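You operate a simulated robot arm through the tools that you are given. There is no shell and no other tool. Be economical: measure what you need, move in short steps, check, and stop when the job is done.

You run a simulated robot arm. Do the job below in one go: nothing can be reset, and whatever is moved stays where it is left.

JOB
Put the black block in the blue parts bin.

It is judged by the outcome, as a careful person would: the job done as asked, and still so three seconds after it is handed in. It fails if anything else is knocked over, pushed out of place, dropped, spilled or broken.

ROBOT AND FRAMES
A 6-joint arm with a two-finger parallel gripper, fixed in place. Base frame: the origin is at the foot of the arm, x ahead of it, y to its left, z up; the work surface is at about z = 0. Units: m, rad, N and s.
With the tool pointing down near the work surface it reaches from about 0.14 to 0.58 m from the base axis. Its first joint turns from -1.152 to 1.152 rad. Payload 2.1 kg.
Tool frame: the origin (TCP) lies between the finger pads and is the grasp point; the fingertips stand 0.03 m ahead of it; z points along the fingers, y is the line along which they close. Largest opening 0.094 m; finger width 0.028, thickness 0.01; the body of the gripper, 0.05 by 0.096 m, starts 0.055 m behind the TCP.
Orientation is that of the tool frame in the base frame, as [roll, pitch, yaw] about the fixed x, y, z axes, in that order (R = Rz(yaw) Ry(pitch) Rx(roll)). With the fingers straight down and closing along the base's y, the tool's x points along the base's -x, its y along +y and its z along -z.

CONTROLS
- The arm moves only by the tool step_arm. Its argument "targets" is a list of rows, each an object of numbers (a shift or turn left out is 0, a gripper value left out holds the last): "dx", "dy", "dz": the shift along the base's x, y, z in units of 100 mm (1.0 is 100 mm); "wx", "wy", "wz": the turn, a rotation vector about the base's x, y, z in units of 45 degrees (1.0 is 45 degrees); "grip": the finger opening in m, from 0 to 0.094. In form: [{"dx": .., "dy": .., "dz": .., "wx": .., "wy": .., "wz": .., "grip": ..}, ...]. A call has 1 to 12 rows; each row is the pose to reach, as a shift and turn from the pose commanded when the call began. A call with a number of a shift or a turn outside -1 to 1 is refused whole. Rows are played at 5 a second. More than 0.05 m and 0.15 rad between two rows, or a gripper value outside its range, and nothing of the call is played. A pose out of reach is approached as far as the arm can. The call stops where the force on the tool passes 40 N (or 10 N more than at its start, if that is more) or the arm is blocked; 0.2 s more then pass. The fingers move at their own pace (about 0.072 m/s each) and stop on an object; they squeeze with about 33 N. The grip force told is the motor's: it shows also when the fingers shut on nothing. Time passes only in rows, and 0.2 s behind the last, so rows that repeat a pose let the fingers close. It gives the time, the measured TCP pose, the force on the tool (base axes), the opening and the grip force at its end, in the units of the frame above (readings bear some noise), and new pictures: "views" is both (left out), scene, wrist or none.
- Cameras (640 x 400 px; columns grow to the right, rows downward): "scene" is fixed at [0.0464, -0.3682, 0.4776]; the picture's right is [0.85, -0.53, 0.00], its down [-0.33, -0.54, -0.77] and it looks along [0.41, 0.66, -0.63] (base axes); focal length 214 px, centre (320, 200). "wrist" rides on the gripper at [0.076, 0.014, -0.103] in the tool frame; the picture's right is [-0.18, 0.98, 0.00], its down [-0.75, -0.14, -0.64] and it looks along [-0.63, -0.12, 0.77] (tool axes); focal length 243 px, centre (320, 200). There is no depth. A picture from a camera that has moved, and an enlarged one, comes with that camera's place and axes in the base frame and with its lens.
- zoom(camera, box): a new picture of the part [left, top, right, bottom] of that camera's present view, enlarged. No time passes.
- close_job(): hands the job in; it is judged then, once.

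Go step by step. Nothing tells you positions but the pictures and the camera data: compare them with the known pose of the tool, close in by small moves and look again before you grip or let go. The budget is 90 turns and 170 pictures, counting those below and the enlarged ones. Unless the task says otherwise, let go and move clear before handing in, and close with one line.

The tools are called as a command line: name --argument value ..., lists and objects as JSON in quotes. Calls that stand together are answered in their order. step_arm: Moves the arm, as the interface text tells. Its arguments: {"type":"object","properties":{"targets":{"type":"array","items":{"type":"object","properties":{"dx":{"type":"number"},"dy":{"type":"number"},"dz":{"type":"number"},"wx":{"type":"number"},"wy":{"type":"number"},"wz":{"type":"number"},"grip":{"type":"number"}}}},"views":{"type":"string","enum":["both","scene","wrist","none"]}},"required":["targets"]} The other tools are called the same way: zoom (camera, box) takes an enlarged picture of a part of a camera's view; close_job () hands the job in.

At the start:

```text
clock: 0.0
eef_pos: [0.2833, 0.1074, 0.2982]
orientation: [3.141, 0.001, -3.141]
force: [-0.2, 0.4, 0.3]
opening: 0.0943
grasp_force: 0.1
```

scene: 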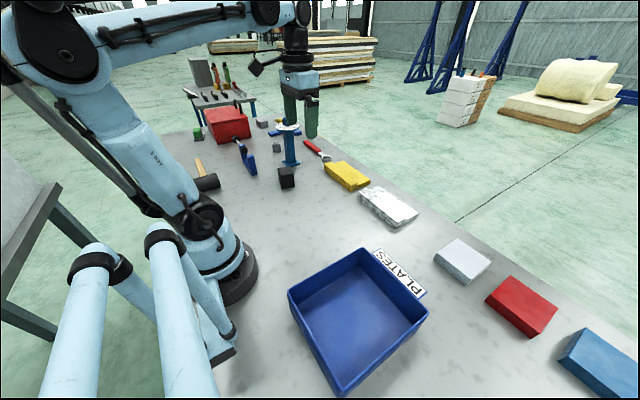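
wrist: 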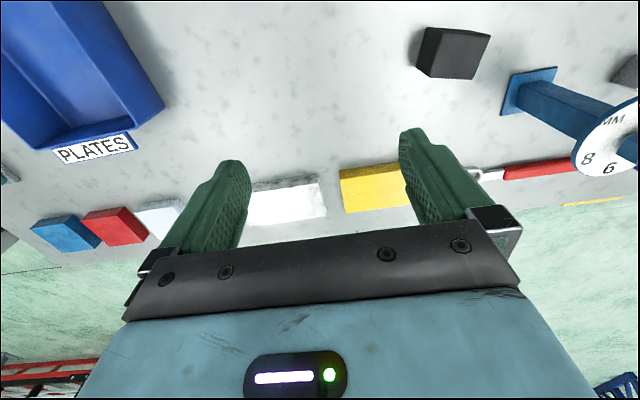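

I see a black block near the post with the gauge, at roughly (0.29, 0.27), and the blue bin labelled PLATES close to the camera. I'll zoom in on both before moving.

zoom --camera "scene" --box '[180, 90, 380, 215]'

zoom --camera "wrist" --box '[380, 0, 640, 162]'

zoom --camera "scene" --box '[270, 225, 470, 400]'

```text
3.20 times, centred on (280, 152) of scene
camera zoom: at [0.0464, -0.3682, 0.4776], right [0.85, -0.53, 0.0], down [-0.33, -0.54, -0.77], along [0.41, 0.66, -0.63], focal length 686 px, centre (448, 352)
```

zoom: 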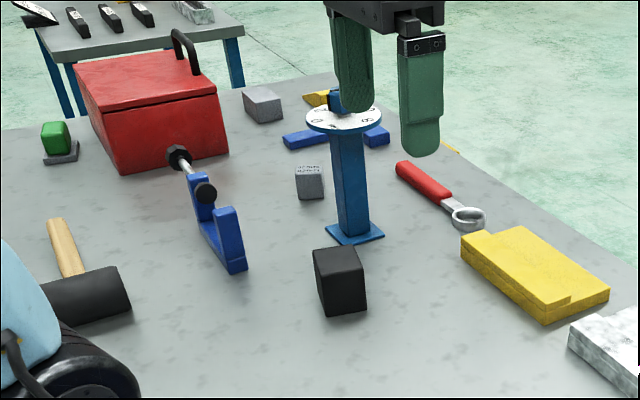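

```text
2.46 times, centred on (510, 81) of wrist
camera zoom: at [0.2059, 0.1205, 0.4028], right [0.18, 0.98, 0.0], down [0.75, -0.14, 0.64], along [0.63, -0.12, -0.77], focal length 597 px, centre (-148, 493)
```

zoom: 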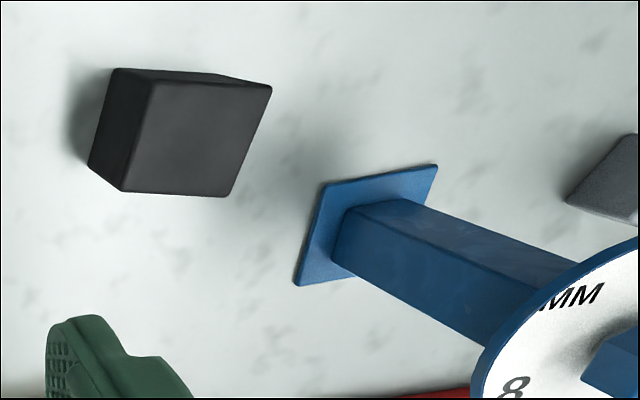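

```text
2.29 times, centred on (370, 312) of scene
camera zoom: at [0.0464, -0.3682, 0.4776], right [0.85, -0.53, 0.0], down [-0.33, -0.54, -0.77], along [0.41, 0.66, -0.63], focal length 490 px, centre (206, -57)
```

zoom: 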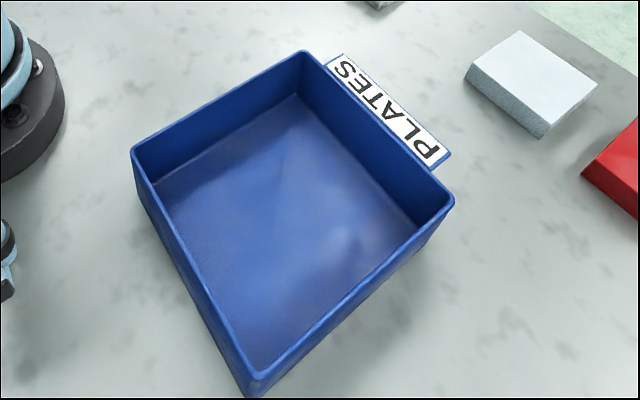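

The block is about 0.047 × 0.057 × 0.055 m, centred near (0.294, 0.279) and turned about -13°. The post is about 0.16 m away from it. I'll move above the block at a safe height and turn the tool to match.

step_arm --targets '[{"dy": 0.3, "wz": -0.1}, {"dy": 0.65, "wz": -0.2, "dz": -0.1}, {"dy": 0.95, "dx": 0.05, "wz": -0.29, "dz": -0.3}]' --views "none"

step_arm --targets '[{"dy": 0.3, "dx": 0.03, "dz": -0.2}, {"dy": 0.77, "dx": 0.06, "dz": -0.4}, {"dy": 0.77, "dx": 0.06, "dz": -0.8}, {"dy": 0.77, "dx": 0.06, "dz": -1.0}, {"dy": 0.77, "dx": 0.06, "dz": -1.0}]'

```text
clock: 0.8
eef_pos: [0.2881, 0.2025, 0.2711]
orientation: [3.14, -0.001, 2.912]
force: [0.0, 1.0, -0.5]
opening: 0.0939
grasp_force: 0.1
```

```text
refused: row 2 steps farther than a row can; nothing moved
```

The first move worked and the second was refused because one row was too long. I'll repeat it with smaller steps.

step_arm --targets '[{"dy": 0.3, "dx": 0.03, "dz": -0.2}, {"dy": 0.6, "dx": 0.06, "dz": -0.4}, {"dy": 0.77, "dx": 0.06, "dz": -0.7}, {"dy": 0.77, "dx": 0.06, "dz": -1.0}, {"dy": 0.77, "dx": 0.06, "dz": -1.0}]'

```text
clock: 2.0
eef_pos: [0.2947, 0.2808, 0.1701]
orientation: [3.14, 0.0, 2.915]
force: [-0.2, 0.0, 0.5]
opening: 0.0942
grasp_force: 0.1
camera wrist: at [0.2222, 0.3105, 0.2723], right [0.4, 0.92, 0.0], down [0.7, -0.31, 0.64], along [0.59, -0.26, -0.77], focal length 243 px, centre (320, 200)
```

scene: 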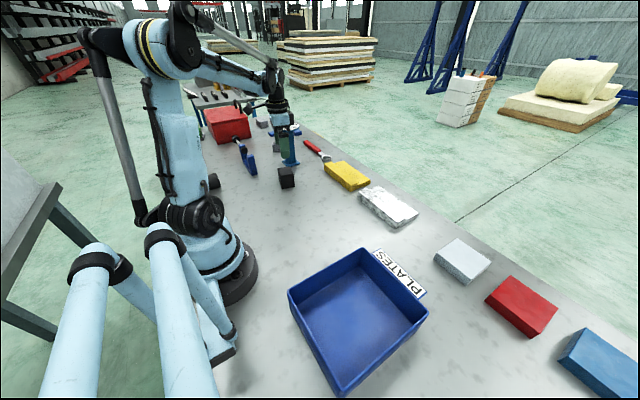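
wrist: 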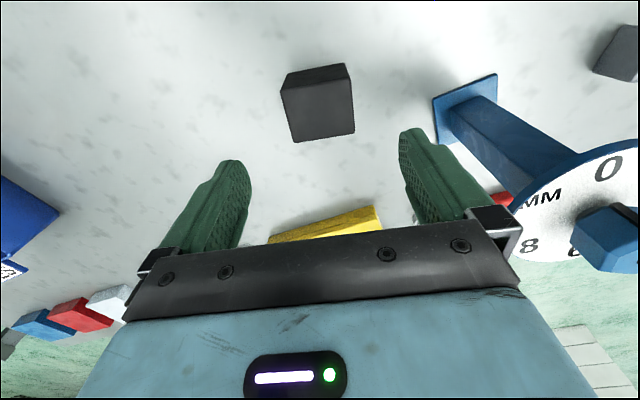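

The block sits centred between the open fingers, at about (0.297, 0.278) with yaw around -16°. I'll make a small correction and start down.

step_arm --targets '[{"dx": 0.02, "dy": -0.02, "wz": -0.06, "dz": -0.3}, {"dx": 0.02, "dy": -0.02, "wz": -0.06, "dz": -0.6}, {"dx": 0.02, "dy": -0.02, "wz": -0.06, "dz": -0.8}, {"dx": 0.02, "dy": -0.02, "wz": -0.06, "dz": -0.8}]'

zoom --camera "scene" --box '[220, 90, 380, 215]'

```text
clock: 3.0
eef_pos: [0.2969, 0.2771, 0.0885]
orientation: [3.14, 0.001, 2.867]
force: [0.5, 0.4, 0.0]
opening: 0.094
grasp_force: 0.0
camera wrist: at [0.2259, 0.3109, 0.1915], right [0.44, 0.9, 0.0], down [0.69, -0.34, 0.64], along [0.58, -0.28, -0.77], focal length 243 px, centre (320, 200)
```

scene: 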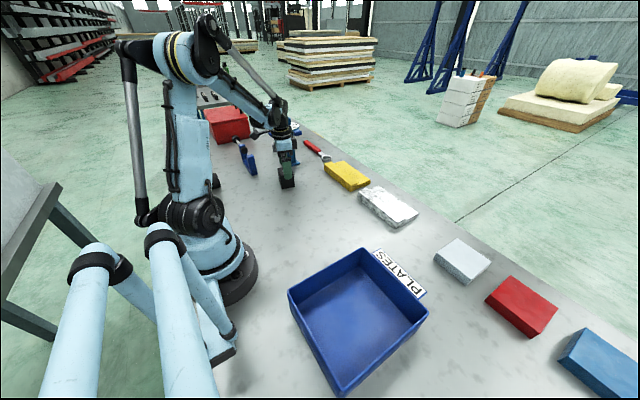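
wrist: 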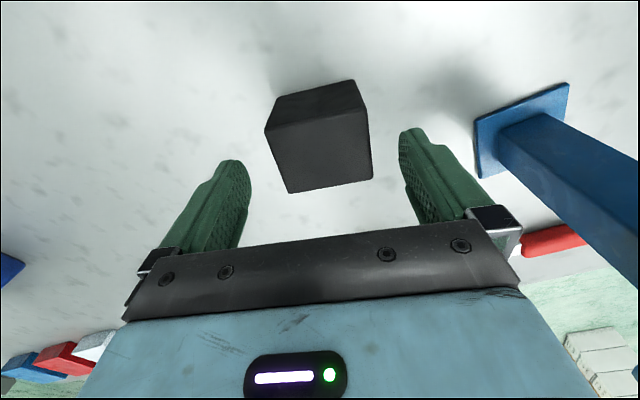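

```text
3.20 times, centred on (300, 152) of scene
camera zoom: at [0.0464, -0.3682, 0.4776], right [0.85, -0.53, 0.0], down [-0.33, -0.54, -0.77], along [0.41, 0.66, -0.63], focal length 686 px, centre (384, 352)
```

zoom: 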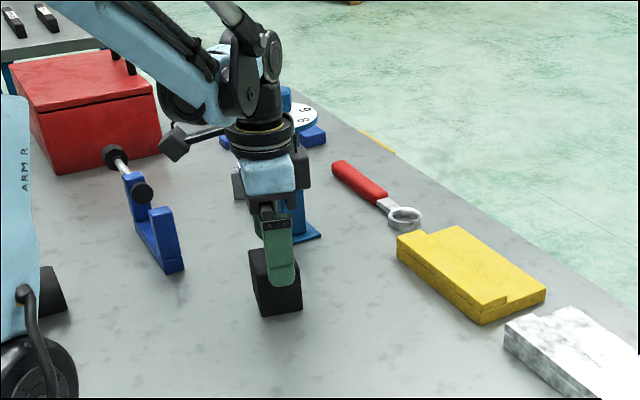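

The fingers straddle the block cleanly and are clear of the post. I'll go down to grasp height and close.

step_arm --targets '[{"dz": -0.25}, {"dz": -0.5}, {"dz": -0.53}, {"dz": -0.53, "grip": 0.03}, {"dz": -0.53, "grip": 0.03}, {"dz": -0.53, "grip": 0.03}, {"dz": -0.53, "grip": 0.03}]'

```text
clock: 4.6
eef_pos: [0.2948, 0.2775, 0.0367]
orientation: [3.141, 0.001, 2.868]
force: [0.1, -1.1, 0.5]
opening: 0.0646
grasp_force: 32.8
camera wrist: at [0.2249, 0.3103, 0.1393], right [0.44, 0.9, 0.0], down [0.69, -0.34, 0.64], along [0.58, -0.28, -0.77], focal length 243 px, centre (320, 200)
```

scene: 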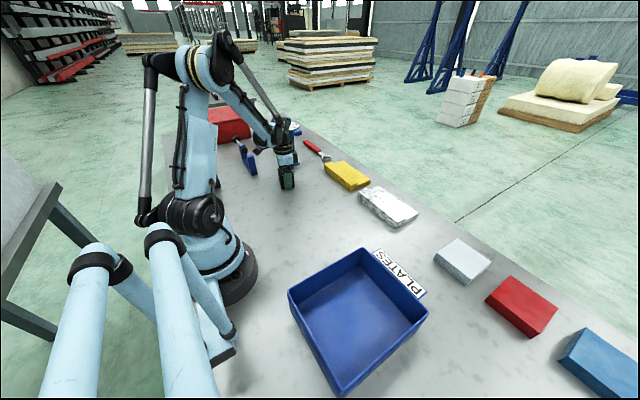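
wrist: 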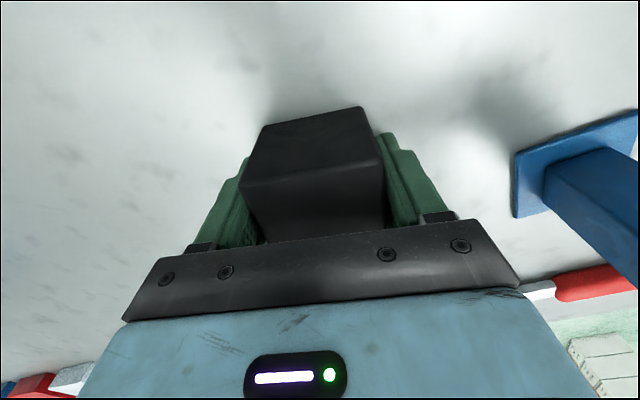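

The block is held at an opening of 0.065 m with about 33 N. I'll lift slowly and check the weight.

step_arm --targets '[{"dz": 0.1}, {"dz": 0.2}, {"dz": 0.4}, {"dz": 0.6}, {"dz": 0.8}, {"dz": 1.0}, {"dz": 1.0}]'

```text
clock: 6.2
eef_pos: [0.2947, 0.2783, 0.1361]
orientation: [3.141, 0.0, 2.867]
force: [0.5, 0.3, -2.4]
opening: 0.0592
grasp_force: 32.7
camera wrist: at [0.2251, 0.3112, 0.24], right [0.44, 0.9, 0.0], down [0.69, -0.34, 0.64], along [0.58, -0.28, -0.77], focal length 243 px, centre (320, 200)
```

scene: 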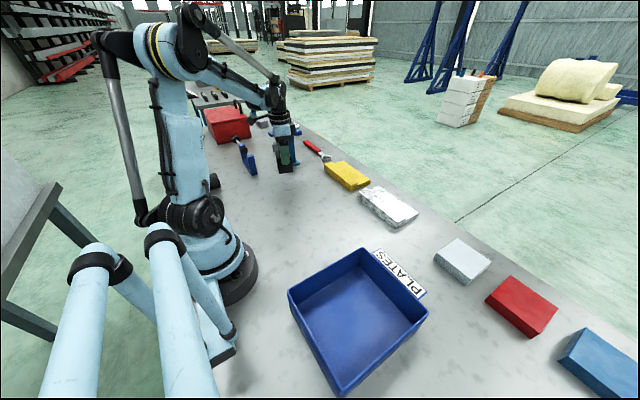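
wrist: 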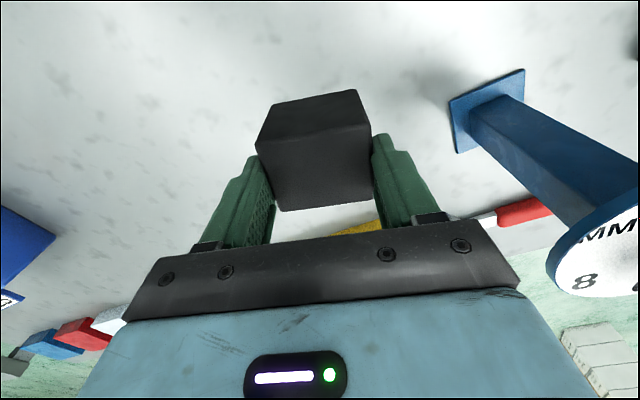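

The opening shrank from 0.065 to 0.059 during the lift, and the block now looks lower in the fingers, so it may have slipped. I'll look closer before carrying it.

zoom --camera "scene" --box '[250, 110, 330, 190]'

zoom --camera "wrist" --box '[190, 70, 450, 260]'

```text
5.00 times, centred on (290, 150) of scene
camera zoom: at [0.0464, -0.3682, 0.4776], right [0.85, -0.53, 0.0], down [-0.33, -0.54, -0.77], along [0.41, 0.66, -0.63], focal length 1072 px, centre (470, 450)
```

zoom: 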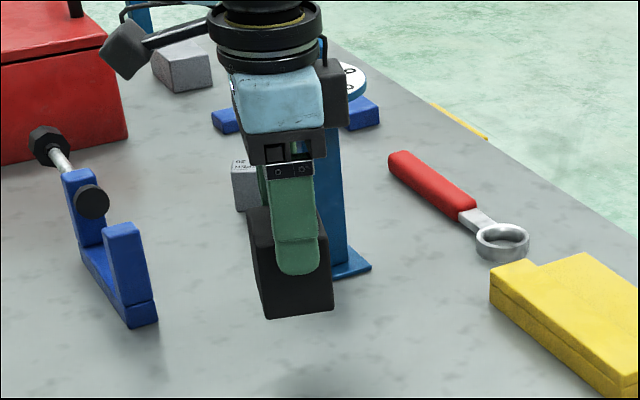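

```text
2.11 times, centred on (320, 165) of wrist
camera zoom: at [0.2251, 0.3112, 0.24], right [0.44, 0.9, 0.0], down [0.69, -0.34, 0.64], along [0.58, -0.28, -0.77], focal length 511 px, centre (320, 274)
```

zoom: 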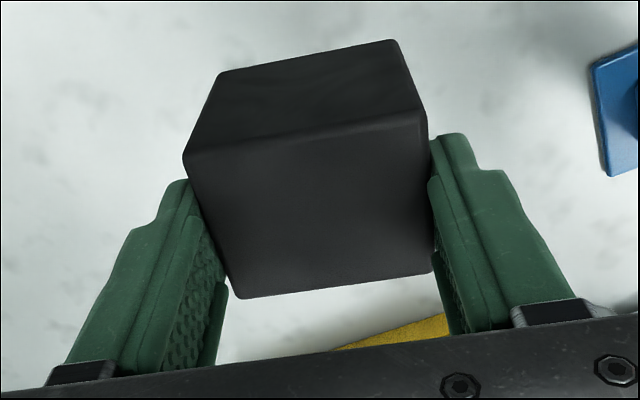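

The block has slid down in the fingers and could fall from here. I'll lower it back towards the table straight away.

step_arm --targets '[{"dz": -0.4}, {"dz": -0.7}]'

```text
clock: 6.9
eef_pos: [0.2943, 0.2798, 0.0677]
orientation: [-3.14, 0.0, 2.868]
force: [-1.3, -0.5, 8.1]
opening: 0.0593
grasp_force: 32.7
stopped in row 2: the force on the tool passed its limit (the readings are from after the stop); the commanded pose is now the measured one
camera wrist: at [0.2247, 0.3129, 0.171], right [0.44, 0.9, 0.0], down [0.69, -0.34, 0.64], along [0.58, -0.29, -0.77], focal length 243 px, centre (320, 200)
```

scene: 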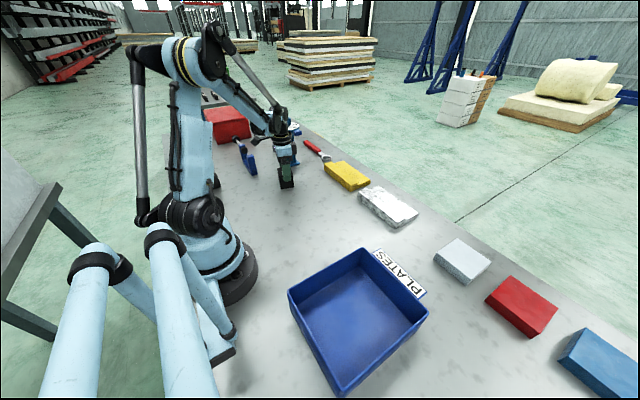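
wrist: 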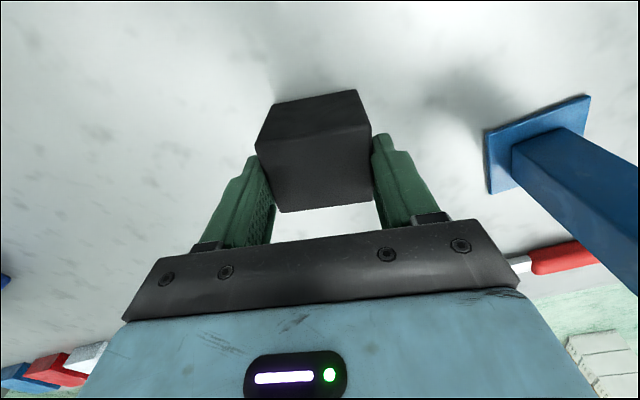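

The block is back on the table with the fingertips holding only its upper part, so it slid about 3 cm in the grip. I'll open, look at its shape and alignment, and grip again.

step_arm --targets '[{"grip": 0.07}, {"grip": 0.094}, {"grip": 0.094}, {"grip": 0.094}]' --views "none"

zoom --camera "wrist" --box '[190, 70, 450, 260]'

zoom --camera "scene" --box '[250, 130, 330, 210]'

```text
clock: 7.9
eef_pos: [0.2943, 0.2802, 0.068]
orientation: [-3.14, 0.0, 2.868]
force: [0.1, 0.7, -0.4]
opening: 0.094
grasp_force: 0.0
```

```text
2.11 times, centred on (320, 165) of wrist
camera zoom: at [0.2246, 0.3128, 0.1708], right [0.44, 0.9, 0.0], down [0.69, -0.34, 0.64], along [0.58, -0.29, -0.77], focal length 511 px, centre (320, 274)
```

zoom: 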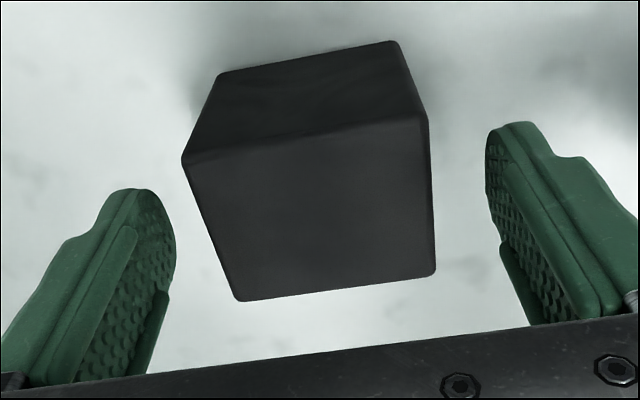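

```text
5.00 times, centred on (290, 170) of scene
camera zoom: at [0.0464, -0.3682, 0.4776], right [0.85, -0.53, 0.0], down [-0.33, -0.54, -0.77], along [0.41, 0.66, -0.63], focal length 1072 px, centre (470, 350)
```

zoom: 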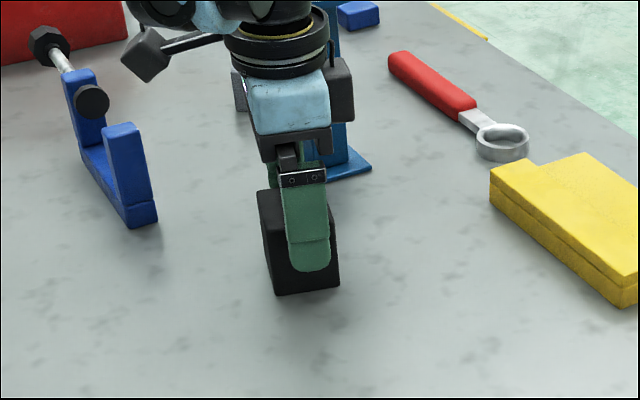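

The block is square-sided, about 0.058 × 0.047 × 0.06 m, and still aligned with the tool at about (0.292, 0.279). The first grip was probably on the thicker upper part of the fingers, so I'll grip a bit shallower and test it with a small lift.

step_arm --targets '[{"dz": -0.13}, {"dz": -0.13}, {"dz": -0.13, "grip": 0.03}, {"dz": -0.13, "grip": 0.03}, {"dz": -0.13, "grip": 0.03}, {"dz": -0.13, "grip": 0.03}]' --views "wrist"

step_arm --targets '[{"dz": 0.07}, {"dz": 0.15}, {"dz": 0.15}, {"dz": 0.15}]' --views "wrist"

```text
clock: 9.3
eef_pos: [0.2954, 0.2791, 0.054]
orientation: [3.141, 0.0, 2.867]
force: [0.7, -0.2, -0.4]
opening: 0.0639
grasp_force: 33.5
camera wrist: at [0.2249, 0.3127, 0.1571], right [0.44, 0.9, 0.0], down [0.69, -0.34, 0.64], along [0.58, -0.29, -0.77], focal length 243 px, centre (320, 200)
```

wrist: 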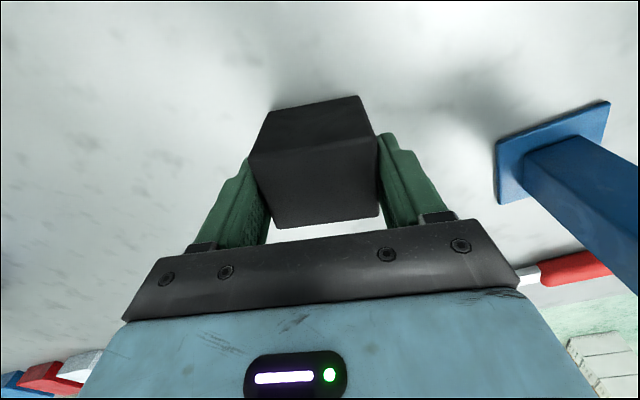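

```text
clock: 10.3
eef_pos: [0.2956, 0.2781, 0.069]
orientation: [-3.141, -0.001, 2.869]
force: [-0.6, 1.2, -1.1]
opening: 0.064
grasp_force: 32.9
camera wrist: at [0.2256, 0.3117, 0.1723], right [0.44, 0.9, 0.0], down [0.69, -0.34, 0.64], along [0.58, -0.29, -0.77], focal length 243 px, centre (320, 200)
```

wrist: 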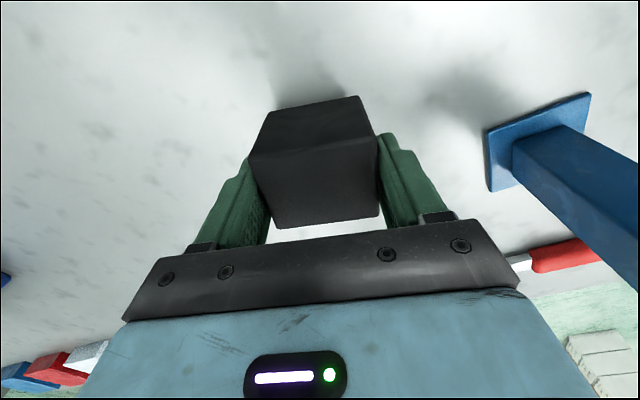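

The block rose 15 mm without moving in the fingers. I'll keep lifting slowly and watch the opening.

step_arm --targets '[{"dz": 0.04}, {"dz": 0.08}, {"dz": 0.12}, {"dz": 0.16}, {"dz": 0.2}, {"dz": 0.24}, {"dz": 0.28}, {"dz": 0.3}, {"dz": 0.3}]' --views "wrist"

```text
clock: 12.3
eef_pos: [0.2945, 0.2817, 0.0994]
orientation: [-3.141, 0.0, 2.867]
force: [0.5, 0.5, -2.3]
opening: 0.0643
grasp_force: 32.7
camera wrist: at [0.2245, 0.3142, 0.2033], right [0.44, 0.9, 0.0], down [0.69, -0.34, 0.64], along [0.58, -0.29, -0.77], focal length 243 px, centre (320, 200)
```

wrist: 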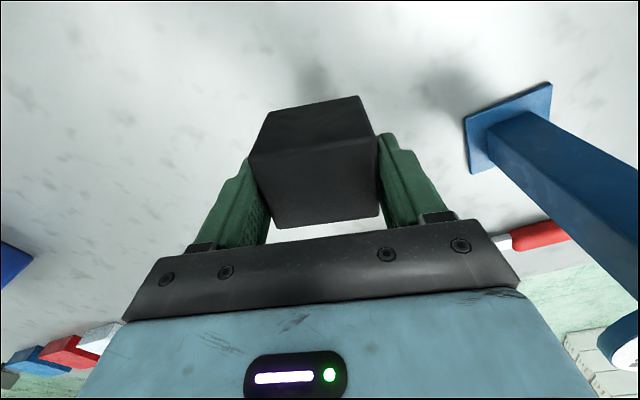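

The grip holds steady at an opening of 0.064. The bin interior is roughly x 0.12–0.30, y -0.32 to -0.155, with its rim near z 0.07. I'll lift to z ≈ 0.2 slowly and start across towards (0.21, -0.235).

step_arm --targets '[{"dz": 0.08}, {"dz": 0.2}, {"dz": 0.35}, {"dz": 0.5}, {"dz": 0.65}, {"dz": 0.8, "dy": -0.05}, {"dz": 0.92, "dy": -0.15}, {"dz": 1.0, "dy": -0.3}, {"dz": 1.0, "dy": -0.48}, {"dz": 1.0, "dy": -0.66}, {"dz": 1.0, "dy": -0.8}, {"dz": 1.0, "dy": -0.85}]'

```text
clock: 14.9
eef_pos: [0.2943, 0.1948, 0.1997]
orientation: [3.141, 0.0, 2.867]
force: [0.5, 0.4, -2.9]
opening: 0.064
grasp_force: 33.2
camera wrist: at [0.2245, 0.2281, 0.3029], right [0.44, 0.9, 0.0], down [0.69, -0.34, 0.64], along [0.58, -0.29, -0.77], focal length 243 px, centre (320, 200)
```

scene: 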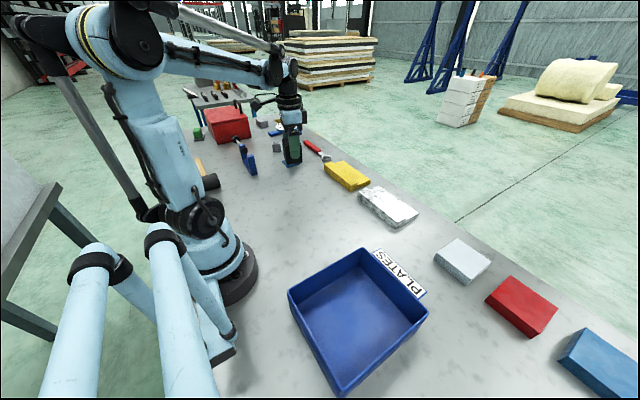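
wrist: 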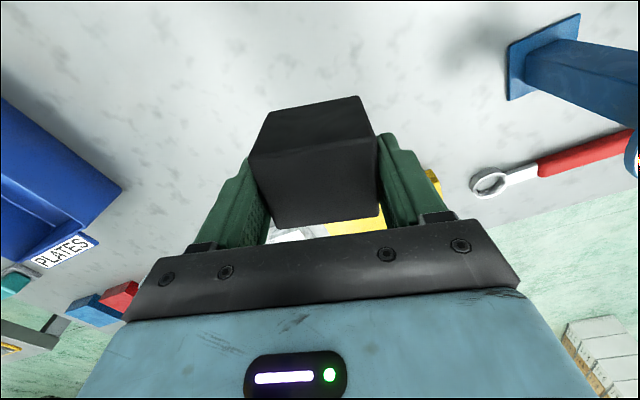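

The block hasn't moved in the fingers and is clear of the other objects. I'll carry on across in gentle steps.

step_arm --targets '[{"dy": -0.1}, {"dy": -0.25}, {"dy": -0.42}, {"dy": -0.6}, {"dy": -0.78}, {"dy": -0.92}, {"dy": -1.0}]' --views "none"

step_arm --targets '[{"dy": -0.1}, {"dy": -0.25}, {"dy": -0.42, "dx": -0.05}, {"dy": -0.6, "dx": -0.1}, {"dy": -0.78, "dx": -0.15}, {"dy": -0.92, "dx": -0.2}, {"dy": -1.0, "dx": -0.22}]'

```text
clock: 16.5
eef_pos: [0.295, 0.0954, 0.1997]
orientation: [-3.142, -0.001, 2.867]
force: [0.0, -0.5, -2.5]
opening: 0.0639
grasp_force: 33.1
```

```text
clock: 18.1
eef_pos: [0.2732, -0.0054, 0.1998]
orientation: [3.141, 0.0, 2.868]
force: [0.7, 0.0, -2.6]
opening: 0.0639
grasp_force: 33.0
camera wrist: at [0.2026, 0.028, 0.3033], right [0.44, 0.9, 0.0], down [0.69, -0.34, 0.64], along [0.58, -0.29, -0.77], focal length 243 px, centre (320, 200)
```

scene: 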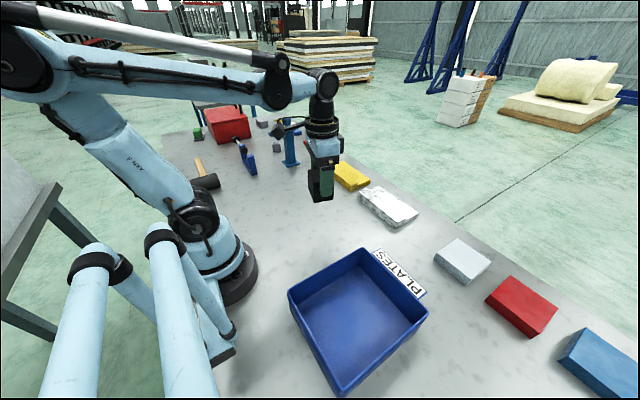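
wrist: 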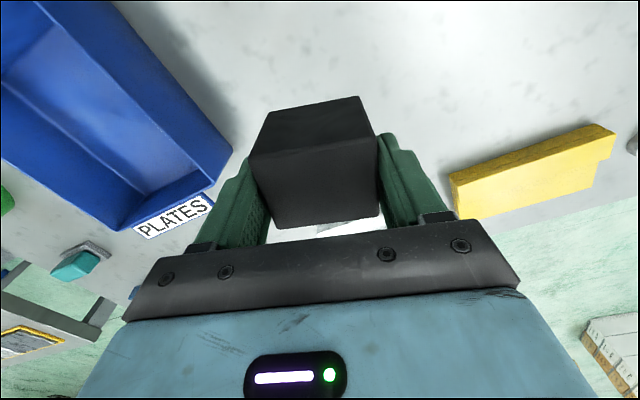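

The arm is halfway across and everything is stable. The bin is now in the wrist view, so I'll continue and look again near the rim.

step_arm --targets '[{"dy": -0.1}, {"dy": -0.25}, {"dy": -0.42, "dx": -0.05}, {"dy": -0.6, "dx": -0.1}, {"dy": -0.78, "dx": -0.15}, {"dy": -0.92, "dx": -0.2}, {"dy": -1.0, "dx": -0.25}]' --views "scene"

step_arm --targets '[{"dy": -0.1}, {"dy": -0.25}, {"dy": -0.42, "dx": -0.05}, {"dy": -0.6, "dx": -0.1}, {"dy": -0.78, "dx": -0.15}, {"dy": -0.92, "dx": -0.2}, {"dy": -1.0, "dx": -0.25}]'

```text
clock: 19.7
eef_pos: [0.2484, -0.1047, 0.1991]
orientation: [-3.141, 0.001, 2.867]
force: [-0.7, -0.3, -2.5]
opening: 0.0639
grasp_force: 33.3
```

scene: 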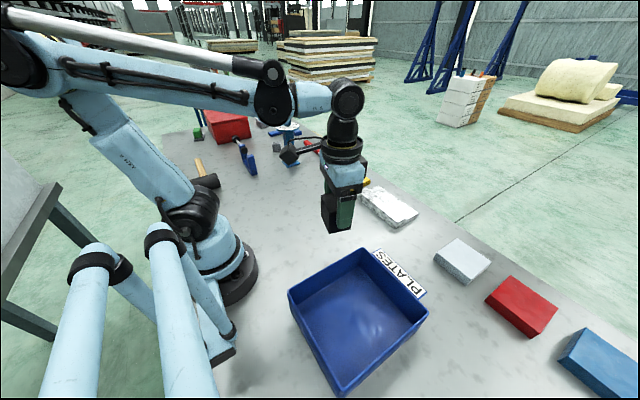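

```text
clock: 21.3
eef_pos: [0.2235, -0.2066, 0.1976]
orientation: [3.14, 0.001, 2.867]
force: [0.2, 0.3, -2.0]
opening: 0.0642
grasp_force: 33.1
camera wrist: at [0.1536, -0.1727, 0.3018], right [0.44, 0.9, 0.0], down [0.69, -0.34, 0.64], along [0.58, -0.29, -0.77], focal length 243 px, centre (320, 200)
```

scene: 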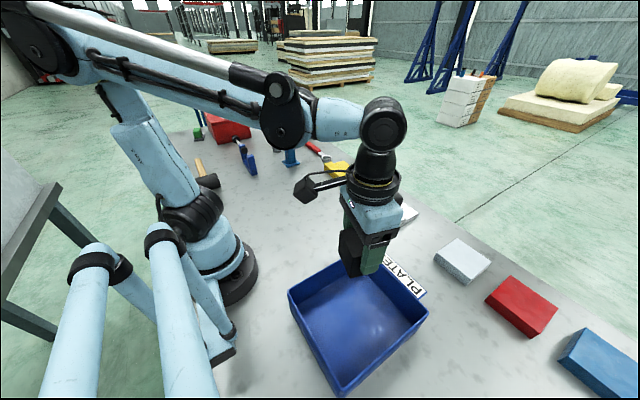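
wrist: 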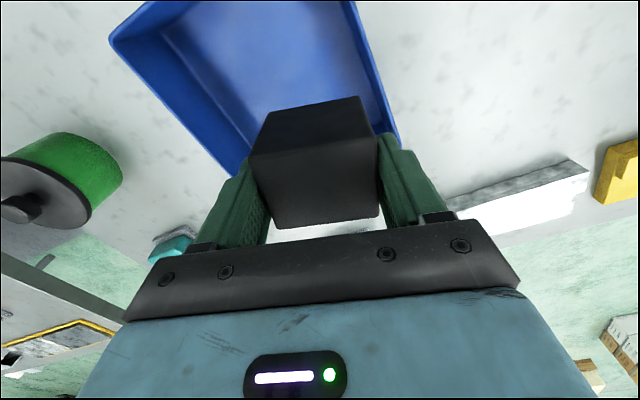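

The wrist view puts the bin rim at x 0.10–0.30 and y -0.335 to -0.152, so the centre is about (0.205, -0.24). I'll centre over it, then lower partway.

step_arm --targets '[{"dx": -0.08, "dy": -0.15}, {"dx": -0.17, "dy": -0.33}, {"dx": -0.17, "dy": -0.33}, {"dx": -0.17, "dy": -0.33, "dz": -0.15}, {"dx": -0.17, "dy": -0.33, "dz": -0.35}, {"dx": -0.17, "dy": -0.33, "dz": -0.55}, {"dx": -0.17, "dy": -0.33, "dz": -0.7}, {"dx": -0.17, "dy": -0.33, "dz": -0.75}]'

```text
clock: 23.1
eef_pos: [0.206, -0.2383, 0.1237]
orientation: [-3.141, 0.0, 2.868]
force: [0.0, 0.1, -2.0]
opening: 0.064
grasp_force: 32.8
camera wrist: at [0.1365, -0.2054, 0.2274], right [0.44, 0.9, 0.0], down [0.69, -0.34, 0.64], along [0.58, -0.29, -0.77], focal length 243 px, centre (320, 200)
```

scene: 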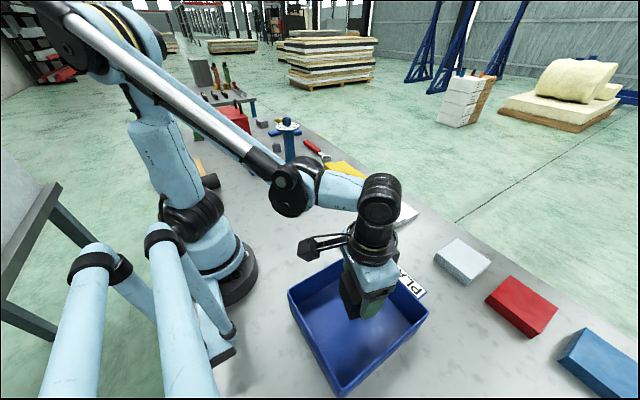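
wrist: 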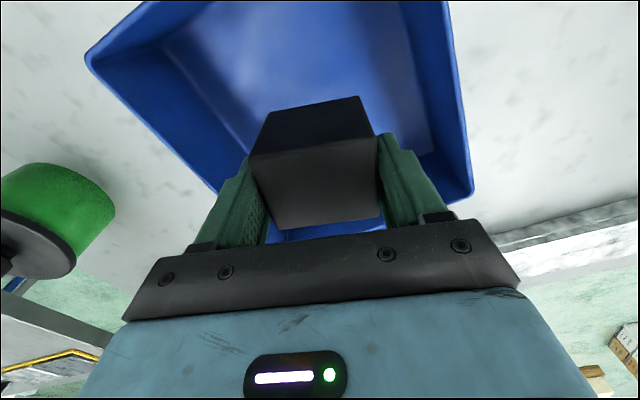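

The block is well inside the bin walls on all sides. I'll lower it slowly to the bin floor.

step_arm --targets '[{"dz": -0.15}, {"dz": -0.3}, {"dz": -0.45}, {"dz": -0.54}, {"dz": -0.58}, {"dz": -0.6}, {"dz": -0.62}, {"dz": -0.62}]'

```text
clock: 24.9
eef_pos: [0.2062, -0.238, 0.0612]
orientation: [-3.141, 0.0, 2.866]
force: [-0.1, 0.4, -1.6]
opening: 0.0641
grasp_force: 32.5
camera wrist: at [0.1358, -0.205, 0.165], right [0.44, 0.9, 0.0], down [0.69, -0.34, 0.64], along [0.58, -0.29, -0.77], focal length 243 px, centre (320, 200)
```

scene: 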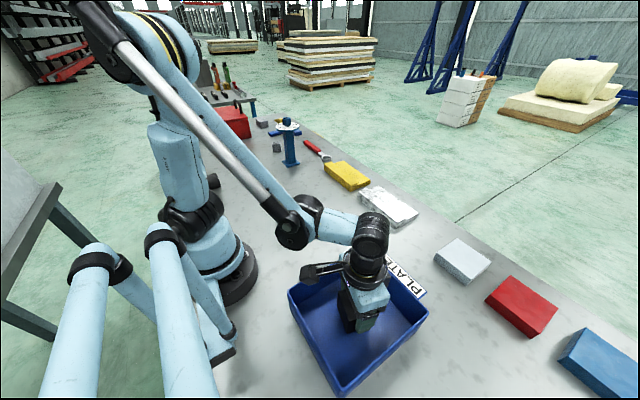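
wrist: 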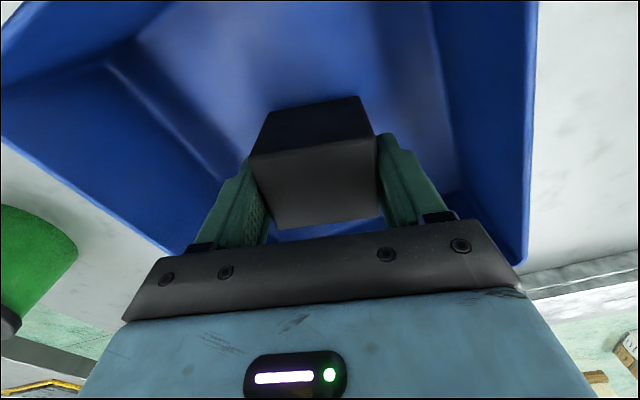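

There's no contact yet, as the load still reads about -2 N. I'll go down in millimetre steps until the block touches.

step_arm --targets '[{"dz": -0.01}, {"dz": -0.02}, {"dz": -0.03}, {"dz": -0.03}]' --views "none"

```text
clock: 25.9
eef_pos: [0.2056, -0.2388, 0.0605]
orientation: [3.141, 0.001, 2.868]
force: [-2.2, 1.5, 38.8]
opening: 0.064
grasp_force: 32.8
```

The block has touched the floor with 39 N of push. I'll ease up 2 mm and open the fingers.

step_arm --targets '[{"dz": 0.02}, {"dz": 0.02, "grip": 0.075}, {"dz": 0.02, "grip": 0.09}, {"dz": 0.02, "grip": 0.09}]'

```text
clock: 26.9
eef_pos: [0.2061, -0.2385, 0.0605]
orientation: [-3.141, -0.001, 2.866]
force: [-0.3, 0.0, 0.6]
opening: 0.0901
grasp_force: 0.2
camera wrist: at [0.136, -0.2053, 0.1644], right [0.44, 0.9, 0.0], down [0.69, -0.34, 0.64], along [0.58, -0.29, -0.77], focal length 243 px, centre (320, 200)
```

scene: 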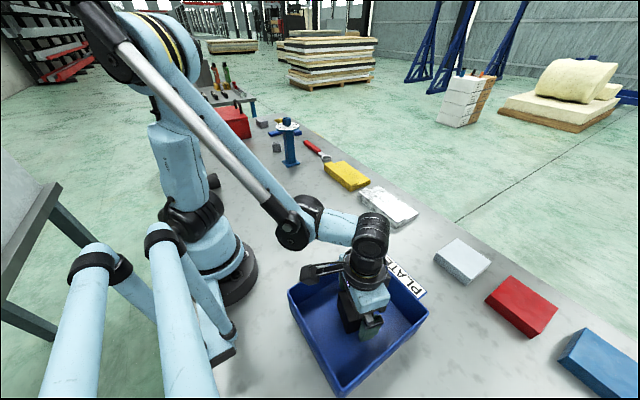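
wrist: 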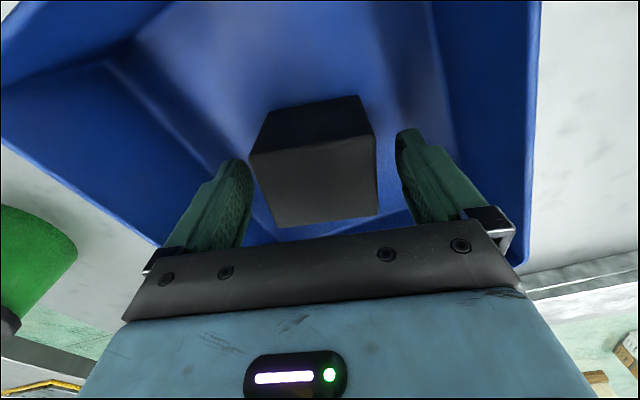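

The block is free and standing on the bin floor between the open fingers. I'll raise the arm straight up and check.

step_arm --targets '[{"dz": 0.1}, {"dz": 0.25}, {"dz": 0.5}, {"dz": 0.75}, {"dz": 1.0}, {"dz": 1.0}]' --views "none"

step_arm --targets '[{"dz": 0.2, "dy": 0.2}, {"dz": 0.4, "dy": 0.5}, {"dz": 0.6, "dy": 0.9}, {"dz": 0.6, "dy": 1.0}, {"dz": 0.6, "dy": 1.0}]'

```text
clock: 28.3
eef_pos: [0.2075, -0.2399, 0.1632]
orientation: [-3.141, 0.0, 2.866]
force: [-0.5, 1.3, -0.6]
opening: 0.09
grasp_force: 0.1
```

```text
clock: 29.5
eef_pos: [0.2058, -0.1372, 0.2205]
orientation: [-3.141, 0.0, 2.869]
force: [-0.1, -0.4, 0.5]
opening: 0.0899
grasp_force: 0.0
camera wrist: at [0.1352, -0.1039, 0.3242], right [0.44, 0.9, 0.0], down [0.69, -0.34, 0.64], along [0.58, -0.29, -0.77], focal length 243 px, centre (320, 200)
```

scene: 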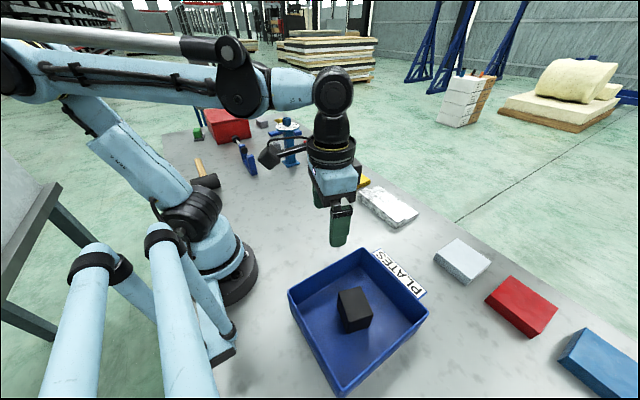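
wrist: 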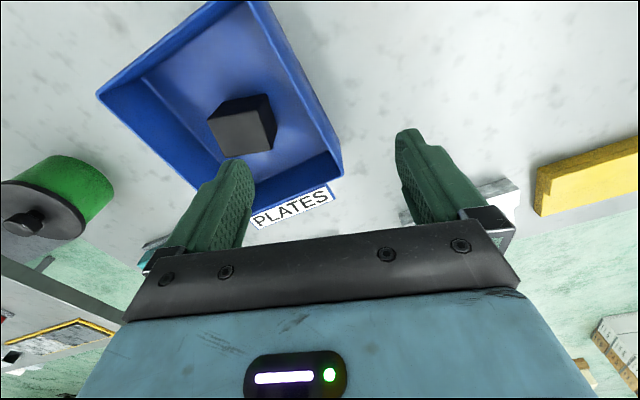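

The block rests flat in the blue bin, the bin and everything else are where they were, and the arm is clear. I'm handing in.

close_job

```text
The job is handed in.
```

The black block is in the blue parts bin, resting flat on its floor; it slipped in my first grip, so I set it back on the table and re-gripped it, and nothing else was disturbed.
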